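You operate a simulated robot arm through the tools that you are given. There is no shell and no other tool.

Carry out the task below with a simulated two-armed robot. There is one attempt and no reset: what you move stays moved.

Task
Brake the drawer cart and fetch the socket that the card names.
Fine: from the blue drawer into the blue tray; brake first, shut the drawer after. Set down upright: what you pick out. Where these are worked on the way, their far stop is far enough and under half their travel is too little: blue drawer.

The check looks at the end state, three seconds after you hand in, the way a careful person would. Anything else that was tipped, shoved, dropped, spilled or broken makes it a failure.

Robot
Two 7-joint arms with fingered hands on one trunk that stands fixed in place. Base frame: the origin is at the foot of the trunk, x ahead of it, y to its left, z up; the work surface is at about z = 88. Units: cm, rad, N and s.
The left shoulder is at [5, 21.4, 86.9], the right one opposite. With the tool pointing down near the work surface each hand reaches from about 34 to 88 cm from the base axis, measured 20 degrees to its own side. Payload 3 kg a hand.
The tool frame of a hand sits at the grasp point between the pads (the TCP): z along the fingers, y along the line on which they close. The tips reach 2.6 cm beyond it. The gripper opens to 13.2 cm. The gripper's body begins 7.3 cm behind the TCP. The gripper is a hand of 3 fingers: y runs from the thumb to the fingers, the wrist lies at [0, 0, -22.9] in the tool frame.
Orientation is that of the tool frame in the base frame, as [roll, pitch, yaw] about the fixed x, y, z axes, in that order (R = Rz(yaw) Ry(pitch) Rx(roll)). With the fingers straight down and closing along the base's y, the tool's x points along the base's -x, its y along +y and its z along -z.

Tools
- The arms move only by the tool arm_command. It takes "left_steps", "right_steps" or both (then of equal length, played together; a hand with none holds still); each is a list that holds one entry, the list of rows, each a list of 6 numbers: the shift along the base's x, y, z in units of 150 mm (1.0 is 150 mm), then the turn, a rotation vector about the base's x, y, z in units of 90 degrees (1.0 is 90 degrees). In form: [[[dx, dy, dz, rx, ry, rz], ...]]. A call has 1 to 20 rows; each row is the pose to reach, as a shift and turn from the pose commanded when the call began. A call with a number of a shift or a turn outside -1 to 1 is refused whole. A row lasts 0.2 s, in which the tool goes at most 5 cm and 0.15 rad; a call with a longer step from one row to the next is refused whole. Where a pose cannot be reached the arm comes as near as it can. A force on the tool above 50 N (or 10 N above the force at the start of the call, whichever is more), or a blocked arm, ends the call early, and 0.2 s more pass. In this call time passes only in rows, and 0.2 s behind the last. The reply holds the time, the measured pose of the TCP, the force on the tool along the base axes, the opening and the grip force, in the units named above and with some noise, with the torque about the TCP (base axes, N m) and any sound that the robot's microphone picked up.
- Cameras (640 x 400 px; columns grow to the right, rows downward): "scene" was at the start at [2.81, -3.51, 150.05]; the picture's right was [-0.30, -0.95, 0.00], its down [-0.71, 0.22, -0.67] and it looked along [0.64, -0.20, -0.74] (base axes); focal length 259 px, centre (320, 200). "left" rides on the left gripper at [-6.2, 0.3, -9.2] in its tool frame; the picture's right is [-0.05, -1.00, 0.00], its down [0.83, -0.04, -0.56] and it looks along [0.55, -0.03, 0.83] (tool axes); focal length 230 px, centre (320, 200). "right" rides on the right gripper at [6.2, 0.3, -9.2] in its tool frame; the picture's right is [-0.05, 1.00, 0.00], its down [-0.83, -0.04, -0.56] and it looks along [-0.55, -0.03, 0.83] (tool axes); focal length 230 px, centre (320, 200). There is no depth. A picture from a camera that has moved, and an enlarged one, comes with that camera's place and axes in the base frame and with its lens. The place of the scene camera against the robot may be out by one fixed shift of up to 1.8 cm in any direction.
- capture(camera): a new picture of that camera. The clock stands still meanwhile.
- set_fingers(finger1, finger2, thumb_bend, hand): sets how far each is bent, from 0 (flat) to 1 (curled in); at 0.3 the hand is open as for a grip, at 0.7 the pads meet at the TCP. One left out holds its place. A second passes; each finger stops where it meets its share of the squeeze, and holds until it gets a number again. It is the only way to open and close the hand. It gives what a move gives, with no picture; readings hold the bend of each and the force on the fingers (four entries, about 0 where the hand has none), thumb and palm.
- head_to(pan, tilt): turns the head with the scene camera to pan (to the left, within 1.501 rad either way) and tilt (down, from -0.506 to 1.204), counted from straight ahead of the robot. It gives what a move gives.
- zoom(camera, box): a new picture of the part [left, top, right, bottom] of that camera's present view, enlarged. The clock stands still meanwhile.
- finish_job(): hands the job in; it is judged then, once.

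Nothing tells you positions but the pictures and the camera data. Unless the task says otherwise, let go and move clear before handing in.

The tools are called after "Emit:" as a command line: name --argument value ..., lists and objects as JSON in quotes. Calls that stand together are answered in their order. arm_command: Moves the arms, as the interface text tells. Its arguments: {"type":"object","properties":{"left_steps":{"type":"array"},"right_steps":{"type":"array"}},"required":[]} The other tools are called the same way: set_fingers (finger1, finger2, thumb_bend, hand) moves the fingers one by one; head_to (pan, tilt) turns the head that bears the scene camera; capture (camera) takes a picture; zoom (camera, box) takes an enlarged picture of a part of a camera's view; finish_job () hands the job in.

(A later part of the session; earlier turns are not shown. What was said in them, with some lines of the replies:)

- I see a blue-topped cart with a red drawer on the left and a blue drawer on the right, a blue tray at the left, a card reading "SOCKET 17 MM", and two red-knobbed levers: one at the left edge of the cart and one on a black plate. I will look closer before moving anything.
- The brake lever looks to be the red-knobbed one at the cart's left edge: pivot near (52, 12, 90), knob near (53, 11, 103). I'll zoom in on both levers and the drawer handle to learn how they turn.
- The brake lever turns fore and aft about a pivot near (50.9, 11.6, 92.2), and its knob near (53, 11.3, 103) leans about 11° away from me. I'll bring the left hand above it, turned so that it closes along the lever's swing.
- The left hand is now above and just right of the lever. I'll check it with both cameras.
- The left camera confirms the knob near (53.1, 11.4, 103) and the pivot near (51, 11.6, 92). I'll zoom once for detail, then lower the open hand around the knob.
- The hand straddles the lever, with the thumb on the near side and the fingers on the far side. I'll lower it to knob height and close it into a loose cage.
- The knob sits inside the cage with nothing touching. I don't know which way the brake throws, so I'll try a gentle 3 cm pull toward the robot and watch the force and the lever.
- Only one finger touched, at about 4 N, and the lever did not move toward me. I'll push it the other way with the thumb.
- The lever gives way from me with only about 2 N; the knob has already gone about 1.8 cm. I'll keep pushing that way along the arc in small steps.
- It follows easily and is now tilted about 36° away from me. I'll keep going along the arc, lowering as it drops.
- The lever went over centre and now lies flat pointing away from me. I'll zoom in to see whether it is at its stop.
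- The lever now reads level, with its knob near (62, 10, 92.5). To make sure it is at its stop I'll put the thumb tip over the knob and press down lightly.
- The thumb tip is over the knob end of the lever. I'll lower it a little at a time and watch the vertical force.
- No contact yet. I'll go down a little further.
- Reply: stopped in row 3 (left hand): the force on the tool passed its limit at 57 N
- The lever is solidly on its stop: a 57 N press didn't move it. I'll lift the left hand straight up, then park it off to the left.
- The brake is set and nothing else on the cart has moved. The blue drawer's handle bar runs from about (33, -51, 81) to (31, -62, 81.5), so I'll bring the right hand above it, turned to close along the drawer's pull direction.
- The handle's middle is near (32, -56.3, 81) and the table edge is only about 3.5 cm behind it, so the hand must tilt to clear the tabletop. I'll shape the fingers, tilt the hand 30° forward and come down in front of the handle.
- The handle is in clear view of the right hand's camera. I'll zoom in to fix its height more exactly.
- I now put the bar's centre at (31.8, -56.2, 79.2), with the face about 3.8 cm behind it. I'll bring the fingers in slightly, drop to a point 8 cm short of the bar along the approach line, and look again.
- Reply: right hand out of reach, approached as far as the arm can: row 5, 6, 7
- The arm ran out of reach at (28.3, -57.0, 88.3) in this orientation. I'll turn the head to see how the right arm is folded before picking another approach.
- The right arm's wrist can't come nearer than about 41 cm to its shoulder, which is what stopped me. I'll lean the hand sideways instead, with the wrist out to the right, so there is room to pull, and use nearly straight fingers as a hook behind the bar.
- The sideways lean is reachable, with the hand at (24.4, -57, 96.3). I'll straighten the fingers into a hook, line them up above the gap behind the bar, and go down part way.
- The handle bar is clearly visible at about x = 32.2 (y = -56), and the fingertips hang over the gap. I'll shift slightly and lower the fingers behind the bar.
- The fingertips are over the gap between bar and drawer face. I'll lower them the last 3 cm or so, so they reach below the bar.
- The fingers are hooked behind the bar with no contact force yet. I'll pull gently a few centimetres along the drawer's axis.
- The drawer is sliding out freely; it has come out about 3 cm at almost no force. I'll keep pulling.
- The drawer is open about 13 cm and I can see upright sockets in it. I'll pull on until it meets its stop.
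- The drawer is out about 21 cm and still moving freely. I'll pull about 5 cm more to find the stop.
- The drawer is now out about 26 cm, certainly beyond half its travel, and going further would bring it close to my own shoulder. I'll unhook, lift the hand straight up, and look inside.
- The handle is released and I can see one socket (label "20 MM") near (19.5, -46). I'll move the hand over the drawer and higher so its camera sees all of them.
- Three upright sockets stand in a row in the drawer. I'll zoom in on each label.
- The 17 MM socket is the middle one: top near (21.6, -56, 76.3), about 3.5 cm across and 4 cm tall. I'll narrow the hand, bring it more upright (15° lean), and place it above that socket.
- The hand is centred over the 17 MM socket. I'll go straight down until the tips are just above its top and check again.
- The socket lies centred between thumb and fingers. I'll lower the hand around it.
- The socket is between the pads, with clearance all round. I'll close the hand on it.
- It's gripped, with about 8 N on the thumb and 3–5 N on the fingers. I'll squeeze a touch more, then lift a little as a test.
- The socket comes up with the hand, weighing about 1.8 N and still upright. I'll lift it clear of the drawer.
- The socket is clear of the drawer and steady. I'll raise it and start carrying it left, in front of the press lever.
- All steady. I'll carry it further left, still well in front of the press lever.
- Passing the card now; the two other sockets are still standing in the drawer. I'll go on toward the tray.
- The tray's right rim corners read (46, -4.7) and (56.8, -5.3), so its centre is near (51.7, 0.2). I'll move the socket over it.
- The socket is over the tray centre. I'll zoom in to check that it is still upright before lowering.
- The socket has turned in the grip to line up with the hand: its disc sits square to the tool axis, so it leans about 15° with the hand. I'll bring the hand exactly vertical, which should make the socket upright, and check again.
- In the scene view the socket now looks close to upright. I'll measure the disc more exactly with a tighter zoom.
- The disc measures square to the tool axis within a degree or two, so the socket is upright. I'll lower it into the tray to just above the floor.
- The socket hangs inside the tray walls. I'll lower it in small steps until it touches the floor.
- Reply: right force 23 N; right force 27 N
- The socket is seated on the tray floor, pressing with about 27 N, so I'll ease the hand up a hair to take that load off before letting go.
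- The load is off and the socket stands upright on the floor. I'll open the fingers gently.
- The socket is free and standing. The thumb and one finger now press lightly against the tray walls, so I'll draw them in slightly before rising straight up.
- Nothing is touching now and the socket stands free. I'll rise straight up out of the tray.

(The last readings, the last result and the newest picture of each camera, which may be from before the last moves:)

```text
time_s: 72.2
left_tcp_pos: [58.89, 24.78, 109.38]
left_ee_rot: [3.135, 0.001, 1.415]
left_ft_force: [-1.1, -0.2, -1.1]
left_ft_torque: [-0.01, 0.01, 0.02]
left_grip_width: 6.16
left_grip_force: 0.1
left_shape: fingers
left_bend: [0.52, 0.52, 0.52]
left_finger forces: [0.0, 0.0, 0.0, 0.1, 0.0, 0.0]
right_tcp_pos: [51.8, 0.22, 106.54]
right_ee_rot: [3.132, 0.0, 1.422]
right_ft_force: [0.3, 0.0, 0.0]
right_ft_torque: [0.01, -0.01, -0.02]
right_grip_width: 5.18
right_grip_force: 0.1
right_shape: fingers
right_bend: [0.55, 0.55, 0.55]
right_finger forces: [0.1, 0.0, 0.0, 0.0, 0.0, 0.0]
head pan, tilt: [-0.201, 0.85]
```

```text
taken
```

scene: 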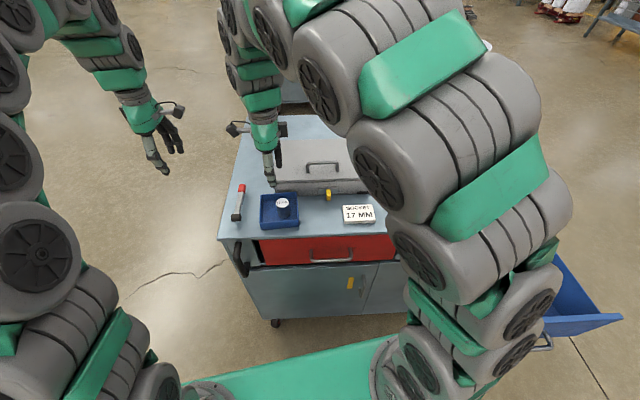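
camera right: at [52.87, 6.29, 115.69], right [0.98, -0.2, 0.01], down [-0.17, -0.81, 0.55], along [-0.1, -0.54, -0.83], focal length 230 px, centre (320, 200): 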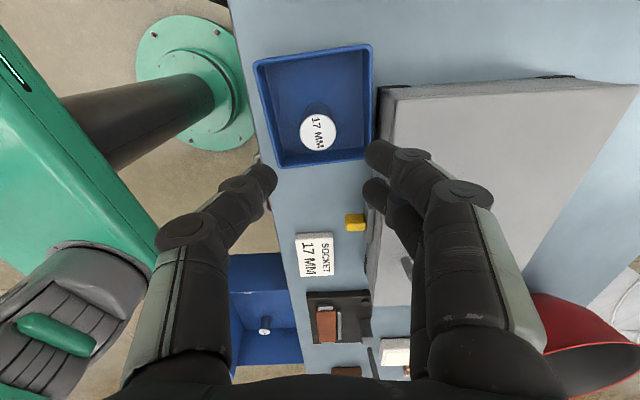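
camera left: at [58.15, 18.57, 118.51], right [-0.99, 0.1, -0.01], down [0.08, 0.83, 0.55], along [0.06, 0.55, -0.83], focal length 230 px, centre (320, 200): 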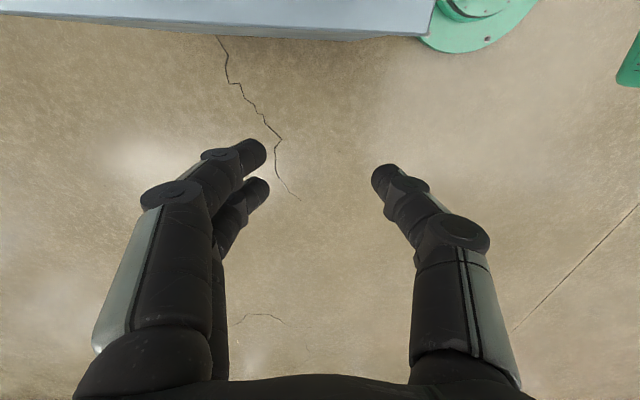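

The socket stands upright in the blue tray. Now I'll take the right hand back the way it came, to shut the drawer.

Emit:
arm_command --right_steps '[[[-0.05, -0.113, 0, 0, 0, 0], [-0.1, -0.233, 0, 0, 0, 0], [-0.16, -0.353, 0, 0, 0, 0], [-0.22, -0.473, 0, 0, 0, 0], [-0.28, -0.593, 0, 0, 0, 0], [-0.33, -0.713, 0, 0, 0, 0], [-0.38, -0.833, 0, 0, 0, 0]]]'

Emit:
arm_command --right_steps '[[[-0.09, -0.15, 0, 0, 0, 0], [-0.18, -0.3, 0, 0, 0, 0], [-0.28, -0.45, 0, 0, 0, 0], [-0.38, -0.6, 0, 0, 0, 0], [-0.48, -0.75, 0, 0, 0, 0], [-0.58, -0.9, 0, 0, 0, 0], [-0.65, -0.97, 0, 0, 0, 0]]]'

Emit:
zoom --camera "scene" --box '[220, 160, 380, 260]'

```text
time_s: 73.8
left_tcp_pos: [58.9, 24.63, 109.37]
left_ee_rot: [3.134, -0.001, 1.416]
left_ft_force: [0.0, 0.5, -0.2]
left_ft_torque: [-0.04, -0.02, 0.01]
left_grip_width: 6.15
left_grip_force: 0.0
left_shape: fingers
left_bend: [0.52, 0.52, 0.52]
left_finger forces: [0.0, 0.1, 0.0, 0.0, 0.0, 0.0]
right_tcp_pos: [46.18, -12.2, 106.55]
right_ee_rot: [3.133, 0.0, 1.42]
right_ft_force: [0.0, -0.7, -0.4]
right_ft_torque: [-0.02, 0.02, 0.0]
right_grip_width: 5.16
right_grip_force: 0.1
right_shape: fingers
right_bend: [0.55, 0.55, 0.55]
right_finger forces: [0.1, 0.0, 0.0, 0.0, 0.0, 0.1]
head pan, tilt: [-0.201, 0.85]
```

```text
time_s: 75.4
left_tcp_pos: [59.0, 24.71, 109.36]
left_ee_rot: [3.134, 0.0, 1.414]
left_ft_force: [0.1, 1.0, -1.0]
left_ft_torque: [-0.02, 0.0, -0.02]
left_grip_width: 6.15
left_grip_force: 0.1
left_shape: fingers
left_bend: [0.52, 0.52, 0.52]
left_finger forces: [0.0, 0.1, 0.0, 0.1, 0.0, 0.1]
right_tcp_pos: [36.32, -26.83, 106.31]
right_ee_rot: [3.13, -0.001, 1.421]
right_ft_force: [-0.3, 0.9, -0.2]
right_ft_torque: [-0.03, -0.01, 0.0]
right_grip_width: 5.14
right_grip_force: 0.1
right_shape: fingers
right_bend: [0.55, 0.55, 0.55]
right_finger forces: [0.0, 0.0, 0.1, 0.0, 0.1, 0.0]
head pan, tilt: [-0.201, 0.85]
```

```text
4.00 times, centred on (300, 210) of scene
camera zoom: at [2.96, -2.69, 149.95], right [-0.2, -0.98, 0.0], down [-0.74, 0.15, -0.66], along [0.65, -0.13, -0.75], focal length 1036 px, centre (400, 160)
```

zoom: 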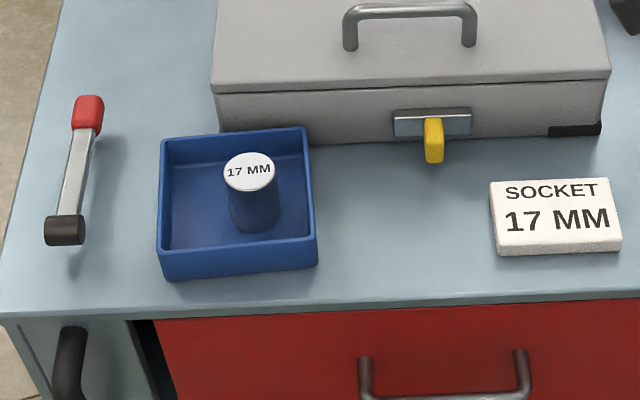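

The 17 MM socket stands upright in the tray. I'll continue back over the drawer and lean the hand sideways again, ready to push the drawer shut.

Emit:
arm_command --right_steps '[[[-0.04, -0.12, 0, 0.055, -0.008, 0], [-0.08, -0.24, 0, 0.11, -0.017, 0], [-0.12, -0.36, 0, 0.165, -0.025, 0], [-0.16, -0.48, 0, 0.22, -0.033, 0], [-0.2, -0.6, 0, 0.275, -0.042, 0], [-0.24, -0.72, 0, 0.33, -0.05, 0], [-0.28, -0.84, 0, 0.385, -0.058, 0], [-0.32, -0.97, 0, 0.439, -0.0667, 0]]]'

Emit:
arm_command --right_steps '[[[-0.1, -0.12, 0, 0, 0, 0], [-0.2, -0.24, 0, 0, 0, 0], [-0.32, -0.36, 0, 0, 0, 0], [-0.44, -0.48, 0, 0, 0, 0], [-0.56, -0.6, 0, 0, 0, 0], [-0.7, -0.72, 0, 0, 0, 0], [-0.84, -0.84, 0, 0, 0, 0], [-0.98, -0.95, 0, 0, 0, 0]]]'

Emit:
capture --camera "right"

Emit:
capture --camera "scene"

```text
time_s: 77.2
left_tcp_pos: [58.86, 24.83, 109.37]
left_ee_rot: [3.134, 0.0, 1.415]
left_ft_force: [0.2, 0.4, 0.4]
left_ft_torque: [0.01, -0.02, 0.02]
left_grip_width: 6.14
left_grip_force: 0.1
left_shape: fingers
left_bend: [0.52, 0.52, 0.52]
left_finger forces: [0.0, 0.0, 0.0, 0.0, 0.0, 0.1]
right_tcp_pos: [31.54, -41.25, 106.4]
right_ee_rot: [3.133, -0.699, 1.42]
right_ft_force: [0.4, 0.5, -1.3]
right_ft_torque: [0.03, 0.0, 0.0]
right_grip_width: 5.16
right_grip_force: 0.0
right_shape: fingers
right_bend: [0.55, 0.55, 0.55]
right_finger forces: [0.0, 0.0, 0.0, 0.0, 0.0, 0.0]
head pan, tilt: [-0.201, 0.85]
```

```text
time_s: 79.0
left_tcp_pos: [59.0, 24.8, 109.45]
left_ee_rot: [3.135, 0.001, 1.416]
left_ft_force: [-0.6, -0.2, 0.7]
left_ft_torque: [-0.02, -0.04, 0.03]
left_grip_width: 6.14
left_grip_force: 0.1
left_shape: fingers
left_bend: [0.52, 0.52, 0.52]
left_finger forces: [0.0, 0.0, 0.0, 0.0, 0.0, 0.0]
right_tcp_pos: [16.8, -55.55, 106.5]
right_ee_rot: [3.13, -0.699, 1.421]
right_ft_force: [-1.0, 0.4, -0.7]
right_ft_torque: [0.01, 0.01, 0.03]
right_grip_width: 5.17
right_grip_force: 0.0
right_shape: fingers
right_bend: [0.55, 0.55, 0.55]
right_finger forces: [0.0, 0.0, 0.0, 0.1, 0.1, 0.0]
head pan, tilt: [-0.201, 0.85]
```

```text
taken
camera right: at [16.74, -56.74, 117.38], right [0.98, -0.2, -0.03], down [-0.2, -0.97, -0.11], along [0.0, 0.11, -0.99], focal length 230 px, centre (320, 200)
```

right: 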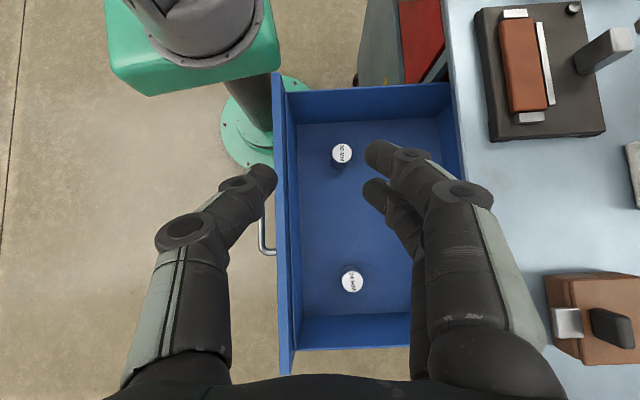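

```text
taken
```

scene: 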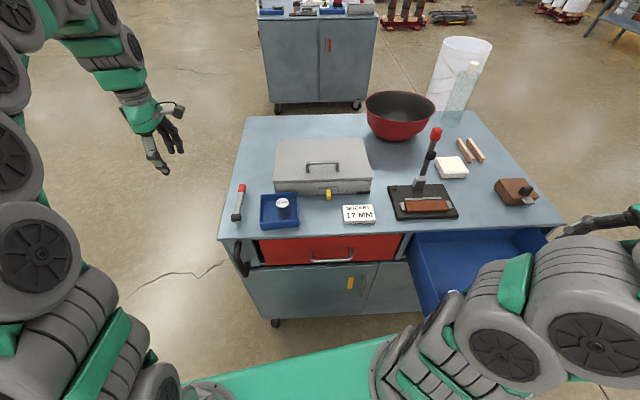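

The two remaining sockets still stand in the drawer. I'll shape the fingers, move the hand in front of the drawer on my side, and come down before the handle.

Emit:
set_fingers --hand "right" --finger1 0.42 --finger2 0.42 --thumb_bend 0.5

Emit:
arm_command --right_steps '[[[-0.12, 0.01, 0, 0, 0, 0], [-0.26, 0.03, 0, 0, 0, 0], [-0.4, 0.05, 0, 0, 0, 0], [-0.54, 0.07, 0, 0, 0, 0], [-0.68, 0.08, 0, 0, 0, 0], [-0.82, 0.09, 0, 0, 0, 0], [-0.96, 0.1, 0, 0, 0, 0]]]'

Emit:
arm_command --right_steps '[[[-0.1, 0.04, -0.05, 0, 0, 0], [-0.2, 0.08, -0.15, 0, 0, 0], [-0.3, 0.12, -0.28, 0, 0, 0], [-0.37, 0.14, -0.42, 0, 0, 0], [-0.37, 0.14, -0.56, 0, 0, 0]]]'

Emit:
capture --camera "right"

Emit:
head_to --pan -0.8 --tilt 1.0

Emit:
capture --camera "scene"

```text
time_s: 80.0
left_tcp_pos: [58.9, 24.77, 109.41]
left_ee_rot: [3.135, 0.0, 1.414]
left_ft_force: [-0.2, 0.9, -0.8]
left_ft_torque: [-0.01, 0.02, 0.02]
left_grip_width: 6.17
left_grip_force: 0.1
left_shape: fingers
left_bend: [0.52, 0.52, 0.52]
left_finger forces: [0.0, 0.0, 0.0, 0.1, 0.0, 0.1]
right_tcp_pos: [16.9, -55.43, 106.47]
right_ee_rot: [3.131, -0.697, 1.419]
right_ft_force: [-0.5, -0.3, -0.3]
right_ft_torque: [0.0, 0.01, 0.02]
right_grip_width: 8.07
right_grip_force: 0.0
right_shape: fingers
right_bend: [0.42, 0.42, 0.5]
right_finger forces: [0.0, 0.1, 0.0, 0.1, 0.0, 0.0]
head pan, tilt: [-0.201, 0.85]
```

```text
time_s: 81.6
left_tcp_pos: [58.83, 24.8, 109.24]
left_ee_rot: [3.133, 0.001, 1.416]
left_ft_force: [-0.8, -0.4, -0.1]
left_ft_torque: [0.01, 0.02, 0.0]
left_grip_width: 6.13
left_grip_force: 0.1
left_shape: fingers
left_bend: [0.52, 0.52, 0.52]
left_finger forces: [0.1, 0.0, 0.0, 0.1, 0.1, 0.1]
right_tcp_pos: [2.42, -53.92, 106.45]
right_ee_rot: [3.132, -0.699, 1.421]
right_ft_force: [0.1, -0.5, 0.4]
right_ft_torque: [-0.01, -0.02, 0.01]
right_grip_width: 8.07
right_grip_force: 0.0
right_shape: fingers
right_bend: [0.42, 0.42, 0.5]
right_finger forces: [0.0, 0.0, 0.0, 0.0, 0.1, 0.1]
head pan, tilt: [-0.201, 0.85]
```

```text
time_s: 82.8
left_tcp_pos: [58.92, 24.82, 109.37]
left_ee_rot: [3.134, -0.001, 1.415]
left_ft_force: [-0.4, -0.4, 0.5]
left_ft_torque: [-0.01, 0.02, -0.01]
left_grip_width: 6.15
left_grip_force: 0.1
left_shape: fingers
left_bend: [0.52, 0.52, 0.52]
left_finger forces: [0.0, 0.0, 0.1, 0.0, 0.0, 0.0]
right_tcp_pos: [-3.29, -51.88, 98.03]
right_ee_rot: [3.132, -0.7, 1.419]
right_ft_force: [-0.8, -0.4, 0.4]
right_ft_torque: [0.0, 0.02, 0.0]
right_grip_width: 8.06
right_grip_force: 0.1
right_shape: fingers
right_bend: [0.42, 0.42, 0.5]
right_finger forces: [0.0, 0.0, 0.0, 0.0, 0.1, 0.1]
head pan, tilt: [-0.201, 0.85]
```

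```text
taken
camera right: at [-3.34, -53.15, 108.92], right [0.98, -0.2, -0.03], down [-0.2, -0.97, -0.11], along [0.0, 0.11, -0.99], focal length 230 px, centre (320, 200)
```

right: 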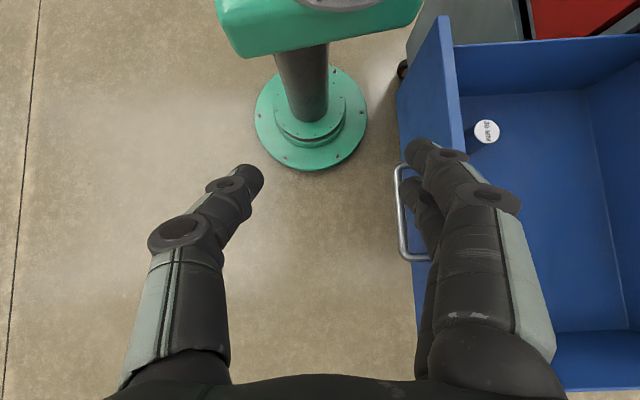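

```text
time_s: 83.8
left_tcp_pos: [58.87, 24.72, 109.43]
left_ee_rot: [3.136, 0.001, 1.416]
left_ft_force: [-0.5, 0.3, -0.1]
left_ft_torque: [0.05, -0.01, 0.04]
left_grip_width: 6.18
left_grip_force: 0.1
left_shape: fingers
left_bend: [0.52, 0.52, 0.52]
left_finger forces: [0.0, 0.0, 0.0, 0.1, 0.1, 0.0]
right_tcp_pos: [-3.21, -51.97, 98.0]
right_ee_rot: [3.131, -0.698, 1.418]
right_ft_force: [-0.7, 0.0, -0.2]
right_ft_torque: [0.0, 0.0, -0.02]
right_grip_width: 8.09
right_grip_force: 0.0
right_shape: fingers
right_bend: [0.42, 0.42, 0.5]
right_finger forces: [0.0, 0.0, 0.0, 0.0, 0.1, 0.0]
head pan, tilt: [-0.799, 1.0]
```

```text
taken
```

scene: 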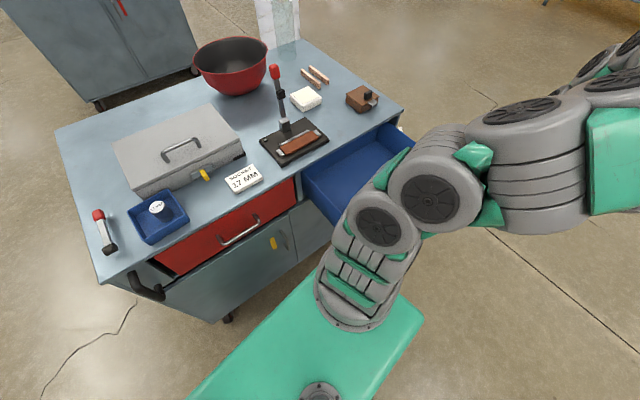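

The handle bar reads (6.4, -53.6), about 3 cm ahead of the fingers' backs. I'll lower the hand in front of it.

Emit:
arm_command --right_steps '[[[0, 0, -0.15, 0, 0, 0], [0, 0, -0.32, 0, 0, 0], [0, 0, -0.5, 0, 0, 0], [0, 0, -0.68, 0, 0, 0], [0, 0, -0.85, 0, 0, 0], [0, 0, -1.0, 0, 0, 0]]]'

Emit:
arm_command --right_steps '[[[0, 0, -0.12, 0, 0, 0], [0, 0, -0.24, 0, 0, 0], [0, 0, -0.38, 0, 0, 0]]]'

Emit:
capture --camera "right"

```text
time_s: 85.2
left_tcp_pos: [58.84, 24.64, 109.29]
left_ee_rot: [3.133, -0.001, 1.414]
left_ft_force: [-0.5, -0.5, -0.1]
left_ft_torque: [-0.02, 0.0, -0.02]
left_grip_width: 6.15
left_grip_force: 0.1
left_shape: fingers
left_bend: [0.52, 0.52, 0.52]
left_finger forces: [0.1, 0.0, 0.1, 0.0, 0.0, 0.0]
right_tcp_pos: [-2.98, -51.77, 83.03]
right_ee_rot: [3.13, -0.699, 1.419]
right_ft_force: [0.0, 0.0, -0.4]
right_ft_torque: [0.01, 0.0, 0.02]
right_grip_width: 8.09
right_grip_force: 0.1
right_shape: fingers
right_bend: [0.42, 0.42, 0.5]
right_finger forces: [0.0, 0.0, 0.1, 0.1, 0.0, 0.0]
head pan, tilt: [-0.799, 1.0]
```

```text
time_s: 86.0
left_tcp_pos: [58.84, 24.8, 109.41]
left_ee_rot: [3.135, 0.0, 1.416]
left_ft_force: [0.5, 0.3, -0.4]
left_ft_torque: [0.01, -0.02, 0.0]
left_grip_width: 6.18
left_grip_force: 0.0
left_shape: fingers
left_bend: [0.52, 0.52, 0.52]
left_finger forces: [0.0, 0.0, 0.0, 0.1, 0.0, 0.1]
right_tcp_pos: [-3.15, -51.81, 77.47]
right_ee_rot: [3.13, -0.697, 1.422]
right_ft_force: [0.3, -0.8, 0.1]
right_ft_torque: [0.01, 0.03, 0.01]
right_grip_width: 8.05
right_grip_force: 0.0
right_shape: fingers
right_bend: [0.42, 0.42, 0.5]
right_finger forces: [0.0, 0.1, 0.0, 0.0, 0.0, 0.0]
head pan, tilt: [-0.799, 1.0]
```

```text
taken
camera right: at [-3.11, -53.11, 88.36], right [0.98, -0.2, -0.03], down [-0.2, -0.97, -0.11], along [0.0, 0.11, -0.99], focal length 230 px, centre (320, 200)
```

right: 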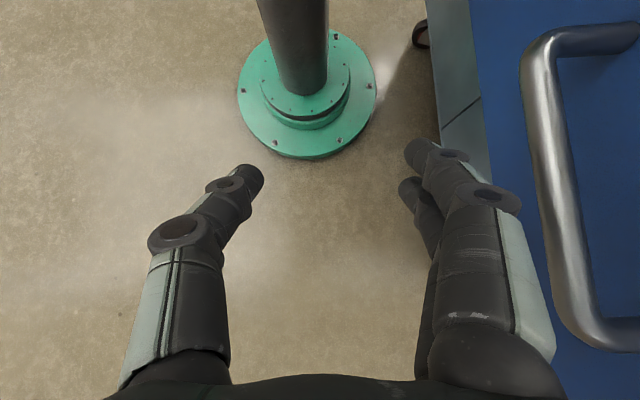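

The bar is squarely in front of the finger backs. I'll push along the drawer axis, slowly at first contact so the standing sockets aren't jolted.

Emit:
arm_command --right_steps '[[[0.066, -0.011, 0, 0, 0, 0], [0.118, -0.02, 0, 0, 0, 0], [0.15, -0.025, 0, 0, 0, 0], [0.177, -0.03, 0, 0, 0, 0], [0.2, -0.034, 0, 0, 0, 0], [0.223, -0.0375, 0, 0, 0, 0], [0.246, -0.041, 0, 0, 0, 0], [0.27, -0.045, 0, 0, 0, 0], [0.295, -0.05, 0, 0, 0, 0]]]'

Emit:
capture --camera "right"

```text
time_s: 88.0
left_tcp_pos: [58.91, 24.68, 109.42]
left_ee_rot: [3.135, 0.001, 1.416]
left_ft_force: [-0.2, 0.4, -0.3]
left_ft_torque: [0.02, -0.02, 0.0]
left_grip_width: 6.15
left_grip_force: 0.1
left_shape: fingers
left_bend: [0.52, 0.52, 0.52]
left_finger forces: [0.0, 0.1, 0.0, 0.1, 0.1, 0.0]
right_tcp_pos: [1.24, -52.79, 77.36]
right_ee_rot: [3.132, -0.698, 1.419]
right_ft_force: [-0.6, -0.6, -0.4]
right_ft_torque: [-0.02, -0.01, 0.03]
right_grip_width: 8.03
right_grip_force: 0.0
right_shape: fingers
right_bend: [0.42, 0.42, 0.5]
right_finger forces: [0.2, 0.0, 0.0, 0.0, 0.0, 0.0]
head pan, tilt: [-0.799, 1.0]
```

```text
taken
camera right: at [1.26, -53.9, 88.33], right [0.98, -0.2, -0.03], down [-0.2, -0.97, -0.11], along [0.0, 0.11, -0.99], focal length 230 px, centre (320, 200)
```

right: 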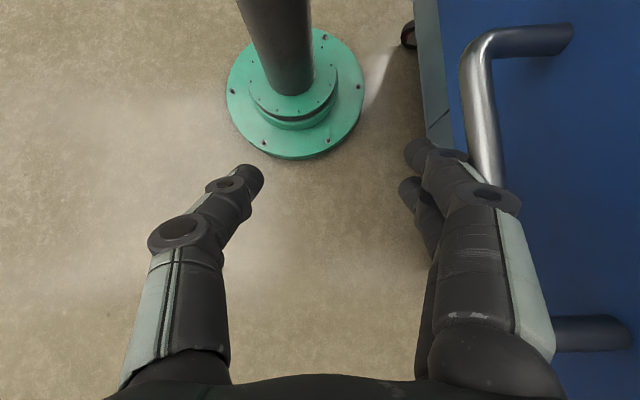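

The finger backs are just reaching the bar. I'll go on slowly.

Emit:
arm_command --right_steps '[[[0.026, -0.0045, 0, 0, 0, 0], [0.053, -0.009, 0, 0, 0, 0], [0.085, -0.014, 0, 0, 0, 0], [0.12, -0.02, 0, 0, 0, 0], [0.16, -0.027, 0, 0, 0, 0], [0.2, -0.034, 0, 0, 0, 0]]]'

Emit:
capture --camera "right"

```text
time_s: 89.4
left_tcp_pos: [58.84, 24.74, 109.4]
left_ee_rot: [3.136, -0.001, 1.415]
left_ft_force: [-0.2, 0.0, 0.2]
left_ft_torque: [0.01, 0.0, -0.02]
left_grip_width: 6.15
left_grip_force: 0.0
left_shape: fingers
left_bend: [0.52, 0.52, 0.52]
left_finger forces: [0.0, 0.0, 0.0, 0.1, 0.1, 0.0]
right_tcp_pos: [4.25, -53.21, 77.44]
right_ee_rot: [3.132, -0.697, 1.418]
right_ft_force: [-1.0, -0.3, -0.2]
right_ft_torque: [0.03, 0.02, -0.01]
right_grip_width: 8.09
right_grip_force: 0.0
right_shape: fingers
right_bend: [0.42, 0.42, 0.5]
right_finger forces: [0.0, 0.0, 0.1, 0.0, 0.0, 0.0]
head pan, tilt: [-0.799, 1.0]
```

```text
taken
camera right: at [4.21, -54.44, 88.36], right [0.98, -0.2, -0.03], down [-0.2, -0.97, -0.11], along [0.0, 0.11, -0.99], focal length 230 px, centre (320, 200)
```

right: 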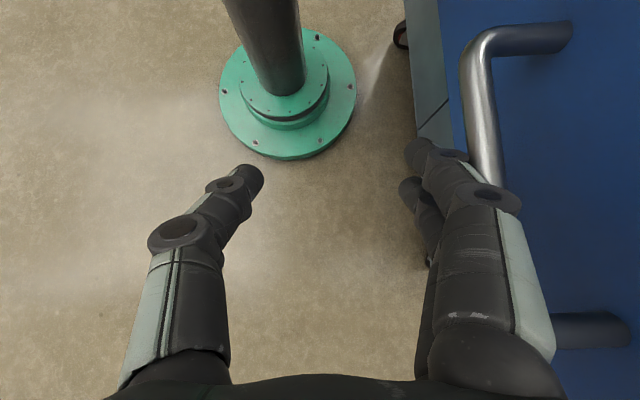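

The drawer is sliding in with the hand at almost no force. I'll keep pushing steadily.

Emit:
arm_command --right_steps '[[[0.07, -0.0118, 0, 0, 0, 0], [0.145, -0.0244, 0, 0, 0, 0], [0.22, -0.037, 0, 0, 0, 0], [0.3, -0.0505, 0, 0, 0, 0], [0.38, -0.064, 0, 0, 0, 0], [0.46, -0.0775, 0, 0, 0, 0], [0.54, -0.091, 0, 0, 0, 0], [0.62, -0.1045, 0, 0, 0, 0], [0.69, -0.116, 0, 0, 0, 0], [0.75, -0.126, 0, 0, 0, 0], [0.8, -0.135, 0, 0, 0, 0], [0.84, -0.141, 0, 0, 0, 0]]]'

Emit:
capture --camera "right"

Emit:
capture --camera "scene"

```text
time_s: 92.0
left_tcp_pos: [59.01, 24.76, 109.42]
left_ee_rot: [3.134, 0.001, 1.415]
left_ft_force: [-0.1, -0.4, 0.5]
left_ft_torque: [0.02, -0.01, 0.0]
left_grip_width: 6.16
left_grip_force: 0.1
left_shape: fingers
left_bend: [0.52, 0.52, 0.52]
left_finger forces: [0.0, 0.1, 0.0, 0.1, 0.0, 0.1]
right_tcp_pos: [17.0, -55.19, 77.4]
right_ee_rot: [3.132, -0.698, 1.419]
right_ft_force: [0.1, 0.1, -0.3]
right_ft_torque: [0.0, 0.0, -0.01]
right_grip_width: 8.06
right_grip_force: 0.0
right_shape: fingers
right_bend: [0.42, 0.42, 0.5]
right_finger forces: [0.0, 0.1, 0.0, 0.0, 0.0, 0.0]
head pan, tilt: [-0.799, 1.0]
```

```text
taken
camera right: at [16.86, -56.49, 88.3], right [0.98, -0.2, -0.03], down [-0.2, -0.97, -0.11], along [0.0, 0.11, -0.99], focal length 230 px, centre (320, 200)
```

right: 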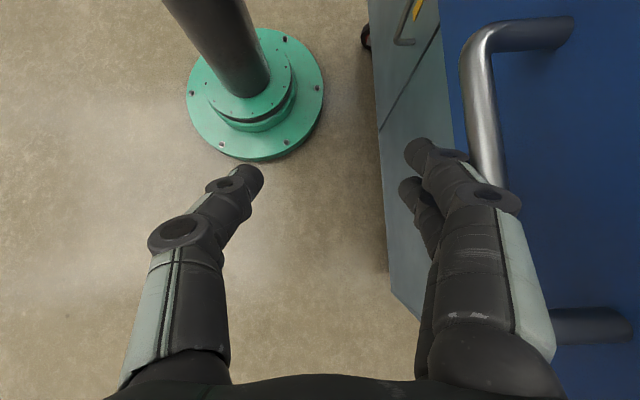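

```text
taken
```

scene: 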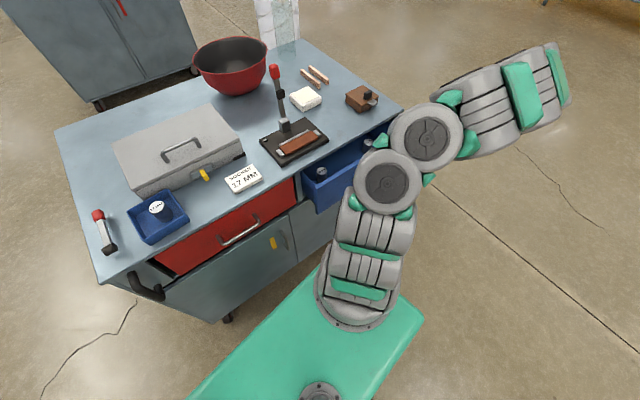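

The drawer is more than half way in and the sockets are still upright. I'll continue, slowing toward the end.

Emit:
arm_command --right_steps '[[[0.06, -0.01, 0, 0, 0, 0], [0.125, -0.021, 0, 0, 0, 0], [0.19, -0.032, 0, 0, 0, 0], [0.255, -0.043, 0, 0, 0, 0], [0.32, -0.054, 0, 0, 0, 0], [0.38, -0.064, 0, 0, 0, 0], [0.43, -0.072, 0, 0, 0, 0], [0.475, -0.08, 0, 0, 0, 0], [0.515, -0.087, 0, 0, 0, 0], [0.55, -0.093, 0, 0, 0, 0]]]'

Emit:
capture --camera "right"

Emit:
capture --camera "scene"

```text
time_s: 94.2
left_tcp_pos: [58.88, 24.68, 109.43]
left_ee_rot: [3.134, -0.001, 1.416]
left_ft_force: [-0.1, 0.0, 0.1]
left_ft_torque: [-0.01, 0.01, -0.03]
left_grip_width: 6.16
left_grip_force: 0.1
left_shape: fingers
left_bend: [0.52, 0.52, 0.52]
left_finger forces: [0.1, 0.0, 0.0, 0.1, 0.0, 0.0]
right_tcp_pos: [25.3, -56.67, 77.32]
right_ee_rot: [3.132, -0.697, 1.419]
right_ft_force: [-2.5, -0.8, 0.3]
right_ft_torque: [-0.01, -0.08, -0.01]
right_grip_width: 7.84
right_grip_force: 1.4
right_shape: fingers
right_bend: [0.43, 0.42, 0.5]
right_finger forces: [3.0, 0.0, 0.0, 0.0, 0.0, 0.0]
head pan, tilt: [-0.799, 1.0]
```

```text
taken
camera right: at [25.18, -57.89, 88.3], right [0.98, -0.2, -0.03], down [-0.2, -0.97, -0.11], along [0.0, 0.11, -0.99], focal length 230 px, centre (320, 200)
```

right: 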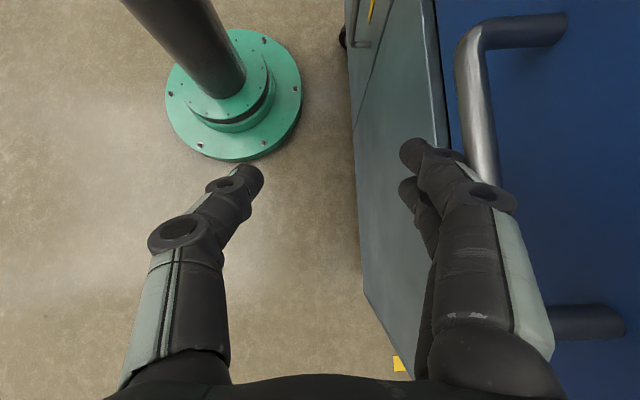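

```text
taken
```

scene: 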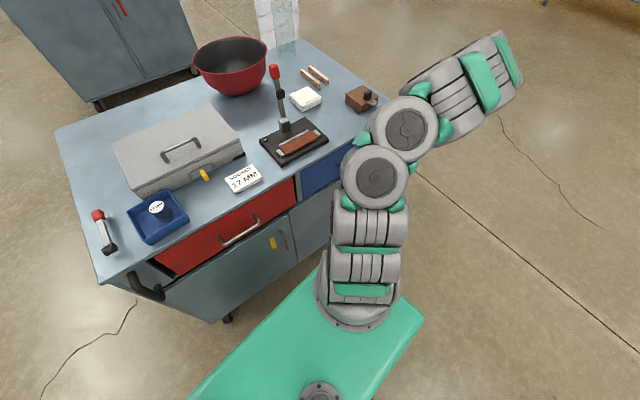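

I feel about 3 N now, so the drawer is at or near its closed stop. I'll creep a little further to make sure it is fully shut.

Emit:
arm_command --right_steps '[[[0.016, -0.0027, 0, 0, 0, 0], [0.032, -0.0054, 0, 0, 0, 0], [0.048, -0.008, 0, 0, 0, 0]]]'

Emit:
capture --camera "right"

Emit:
zoom --camera "scene" --box '[270, 120, 420, 230]'

```text
time_s: 95.0
left_tcp_pos: [58.84, 24.65, 109.4]
left_ee_rot: [3.133, -0.001, 1.414]
left_ft_force: [-0.6, 0.5, 0.2]
left_ft_torque: [0.0, 0.03, -0.01]
left_grip_width: 6.14
left_grip_force: 0.0
left_shape: fingers
left_bend: [0.52, 0.52, 0.52]
left_finger forces: [0.0, 0.1, 0.1, 0.0, 0.0, 0.0]
right_tcp_pos: [25.77, -56.78, 77.34]
right_ee_rot: [3.133, -0.699, 1.418]
right_ft_force: [-30.0, 0.3, 10.0]
right_ft_torque: [-0.31, -1.04, -0.7]
right_grip_width: 7.11
right_grip_force: 14.7
right_shape: fingers
right_bend: [0.45, 0.43, 0.5]
right_finger forces: [11.0, 18.3, 0.0, 0.0, 0.1, 0.0]
head pan, tilt: [-0.799, 1.0]
```

```text
taken
camera right: at [25.65, -58.08, 88.29], right [0.98, -0.2, -0.03], down [-0.2, -0.97, -0.11], along [0.0, 0.11, -0.99], focal length 230 px, centre (320, 200)
```

right: 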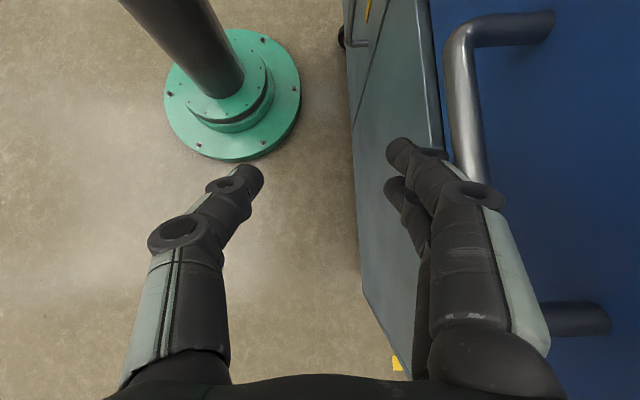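

```text
3.64 times, centred on (345, 175) of scene
camera zoom: at [0.1, -6.11, 148.84], right [-0.72, -0.7, 0.0], down [-0.59, 0.6, -0.54], along [0.38, -0.39, -0.84], focal length 942 px, centre (229, 291)
```

zoom: 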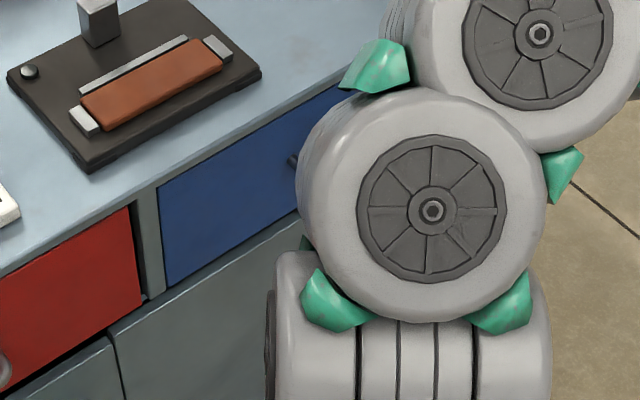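

The force has jumped to 30 N, so the drawer is hard against its closed stop. I'll back straight off, then rise clear.

Emit:
arm_command --right_steps '[[[-0.05, 0.0085, 0, 0, 0, 0], [-0.12, 0.02, 0, 0, 0, 0], [-0.22, 0.037, 0, 0, 0, 0], [-0.34, 0.057, 0, 0, 0, 0], [-0.46, 0.077, 0, 0, 0, 0]]]'

Emit:
arm_command --right_steps '[[[0, 0, 0.15, 0, 0, 0], [0, 0, 0.32, 0, 0, 0], [0, 0, 0.5, 0, 0, 0], [0, 0, 0.68, 0, 0, 0], [0, 0, 0.85, 0, 0, 0], [0, 0, 1.0, 0, 0, 0]]]'

Emit:
capture --camera "right"

Emit:
head_to --pan -0.307 --tilt 0.838

Emit:
capture --camera "scene"

```text
time_s: 96.2
left_tcp_pos: [58.89, 24.77, 109.35]
left_ee_rot: [3.135, -0.001, 1.416]
left_ft_force: [0.3, -0.7, -1.1]
left_ft_torque: [0.0, -0.01, 0.03]
left_grip_width: 6.16
left_grip_force: 0.0
left_shape: fingers
left_bend: [0.52, 0.52, 0.52]
left_finger forces: [0.1, 0.0, 0.0, 0.0, 0.0, 0.0]
right_tcp_pos: [18.92, -55.53, 77.31]
right_ee_rot: [3.133, -0.697, 1.42]
right_ft_force: [-0.4, 0.0, 0.4]
right_ft_torque: [-0.04, -0.04, -0.03]
right_grip_width: 8.07
right_grip_force: 0.1
right_shape: fingers
right_bend: [0.42, 0.42, 0.5]
right_finger forces: [0.0, 0.0, 0.0, 0.0, 0.0, 0.1]
head pan, tilt: [-0.799, 1.0]
```

```text
time_s: 97.6
left_tcp_pos: [58.91, 24.75, 109.4]
left_ee_rot: [3.134, 0.0, 1.415]
left_ft_force: [-0.3, 0.1, 0.1]
left_ft_torque: [0.03, 0.03, 0.01]
left_grip_width: 6.13
left_grip_force: 0.0
left_shape: fingers
left_bend: [0.52, 0.52, 0.52]
left_finger forces: [0.1, 0.0, 0.0, 0.0, 0.0, 0.1]
right_tcp_pos: [18.88, -55.66, 92.56]
right_ee_rot: [3.132, -0.698, 1.42]
right_ft_force: [-0.1, 1.1, 0.2]
right_ft_torque: [0.02, 0.0, -0.01]
right_grip_width: 8.09
right_grip_force: 0.0
right_shape: fingers
right_bend: [0.42, 0.42, 0.5]
right_finger forces: [0.0, 0.1, 0.0, 0.0, 0.1, 0.0]
head pan, tilt: [-0.799, 1.0]
```

```text
taken
camera right: at [18.83, -56.9, 103.52], right [0.98, -0.2, -0.03], down [-0.2, -0.97, -0.11], along [0.0, 0.11, -0.99], focal length 230 px, centre (320, 200)
```

right: 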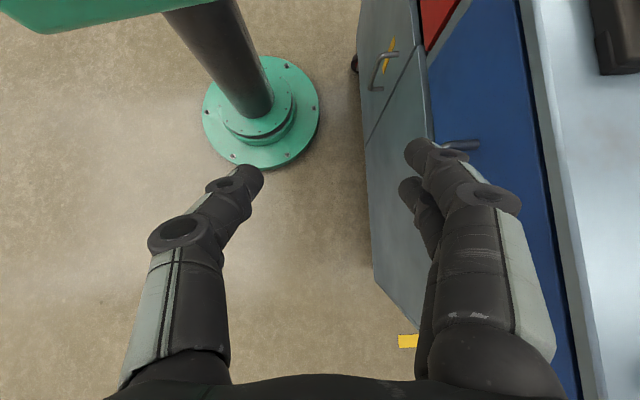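

```text
time_s: 98.5
left_tcp_pos: [58.88, 24.79, 109.35]
left_ee_rot: [3.134, 0.0, 1.416]
left_ft_force: [-0.2, -0.6, 0.7]
left_ft_torque: [-0.02, 0.01, 0.03]
left_grip_width: 6.14
left_grip_force: 0.0
left_shape: fingers
left_bend: [0.52, 0.52, 0.52]
left_finger forces: [0.1, 0.1, 0.0, 0.0, 0.1, 0.0]
right_tcp_pos: [18.91, -55.72, 92.49]
right_ee_rot: [3.13, -0.697, 1.419]
right_ft_force: [0.3, 1.3, 0.5]
right_ft_torque: [-0.01, 0.01, -0.01]
right_grip_width: 8.06
right_grip_force: 0.1
right_shape: fingers
right_bend: [0.42, 0.42, 0.5]
right_finger forces: [0.0, 0.0, 0.0, 0.1, 0.1, 0.1]
head pan, tilt: [-0.307, 0.838]
```

```text
taken
```

scene: 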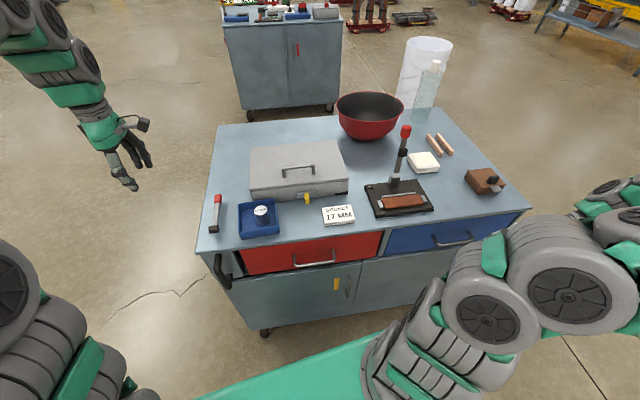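

With the head back at its first angle, the cart looks the same as at the start: blue drawer shut, brake lever over, socket in the tray. I'll lift the right hand further clear and check the details by zooming.

Emit:
arm_command --right_steps '[[[0, 0, 0.15, 0, 0, 0], [0, 0, 0.35, 0, 0, 0], [0, 0, 0.55, 0, 0, 0], [0, 0, 0.75, 0, 0, 0], [0, 0, 0.95, 0, 0, 0]]]'

Emit:
zoom --camera "scene" --box '[380, 200, 500, 275]'

Emit:
zoom --camera "scene" --box '[180, 160, 340, 260]'

Emit:
zoom --camera "scene" --box '[340, 120, 540, 260]'

Emit:
capture --camera "right"

```text
time_s: 99.7
left_tcp_pos: [58.99, 24.75, 109.31]
left_ee_rot: [3.135, -0.002, 1.415]
left_ft_force: [-0.3, 0.4, 0.1]
left_ft_torque: [-0.01, 0.02, 0.04]
left_grip_width: 6.15
left_grip_force: 0.0
left_shape: fingers
left_bend: [0.52, 0.52, 0.52]
left_finger forces: [0.1, 0.0, 0.0, 0.0, 0.1, 0.0]
right_tcp_pos: [19.15, -55.45, 106.74]
right_ee_rot: [3.131, -0.698, 1.42]
right_ft_force: [-0.4, 0.9, -0.3]
right_ft_torque: [-0.06, -0.02, -0.01]
right_grip_width: 8.1
right_grip_force: 0.1
right_shape: fingers
right_bend: [0.42, 0.42, 0.5]
right_finger forces: [0.0, 0.0, 0.0, 0.1, 0.0, 0.0]
head pan, tilt: [-0.307, 0.838]
```

```text
5.33 times, centred on (440, 238) of scene
camera zoom: at [2.82, -3.5, 150.04], right [-0.3, -0.95, 0.0], down [-0.71, 0.22, -0.67], along [0.64, -0.2, -0.74], focal length 1382 px, centre (-320, 0)
```

zoom: 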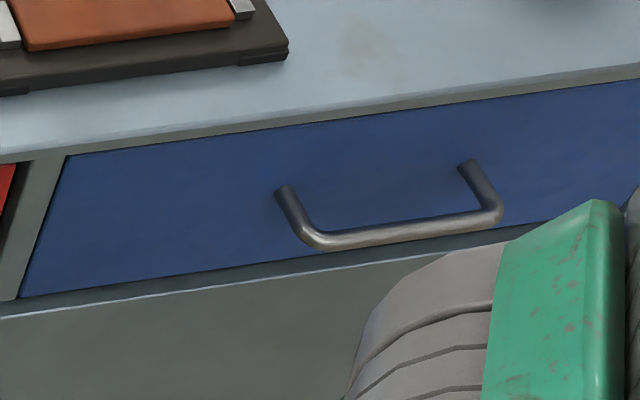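

```text
4.00 times, centred on (260, 210) of scene
camera zoom: at [2.82, -3.5, 150.04], right [-0.3, -0.95, 0.0], down [-0.71, 0.22, -0.67], along [0.64, -0.2, -0.74], focal length 1036 px, centre (560, 160)
```

zoom: 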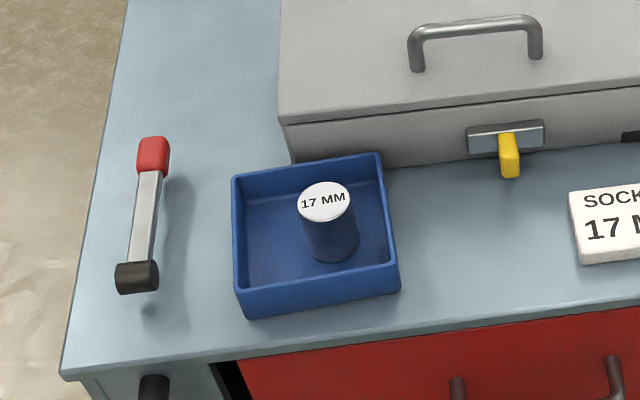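

```text
2.86 times, centred on (440, 190) of scene
camera zoom: at [2.82, -3.5, 150.04], right [-0.3, -0.95, 0.0], down [-0.71, 0.22, -0.67], along [0.64, -0.2, -0.74], focal length 740 px, centre (-23, 229)
```

zoom: 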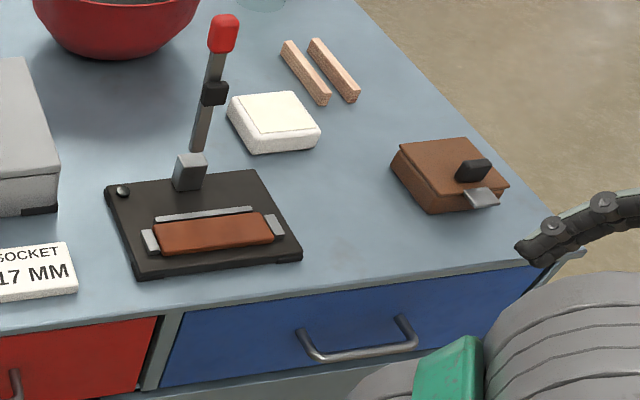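

```text
taken
camera right: at [19.05, -56.72, 117.65], right [0.98, -0.2, -0.03], down [-0.2, -0.97, -0.11], along [0.0, 0.11, -0.99], focal length 230 px, centre (320, 200)
```

right: 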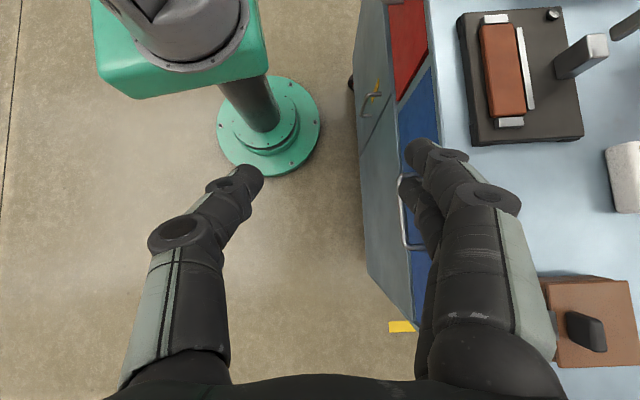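

The closed drawer matches its starting picture exactly: handle and face sit at the same pixels. The 17 MM socket stands upright in the tray, the brake lever is on its stop, and nothing else has moved. Both hands are clear, so I'm handing in.

Emit:
finish_job

```text
The job is handed in.
```

I set the cart's brake, moved the 17 MM socket from the blue drawer to the blue tray, and shut the drawer again. I've handed the job in, but no verdict has come back.

- **Brake:** the red-knobbed lever at the cart's left edge went over to its stop before I touched the drawer. A 57 N press on it afterwards did not move it.
- **Drawer:** I pulled it out about 26 cm. I stopped there to keep it clear of my own shoulder, so I never reached its far stop. I took that as more than half its travel, judging from the depth of the cart.
- **Socket:** it turned about 15° in the grip on the way, so I straightened the hand before lowering it. It pressed on the tray floor at about 27 N before I eased off and let go. It now stands upright.
- **Shutting:** I pushed the drawer in until it met its stop at about 30 N. In the final picture its face and handle sit exactly where they did at the start.

The other two sockets, 30 MM and 24 MM, were still upright when I last saw them. Nothing on the cart top had shifted in the final pictures.
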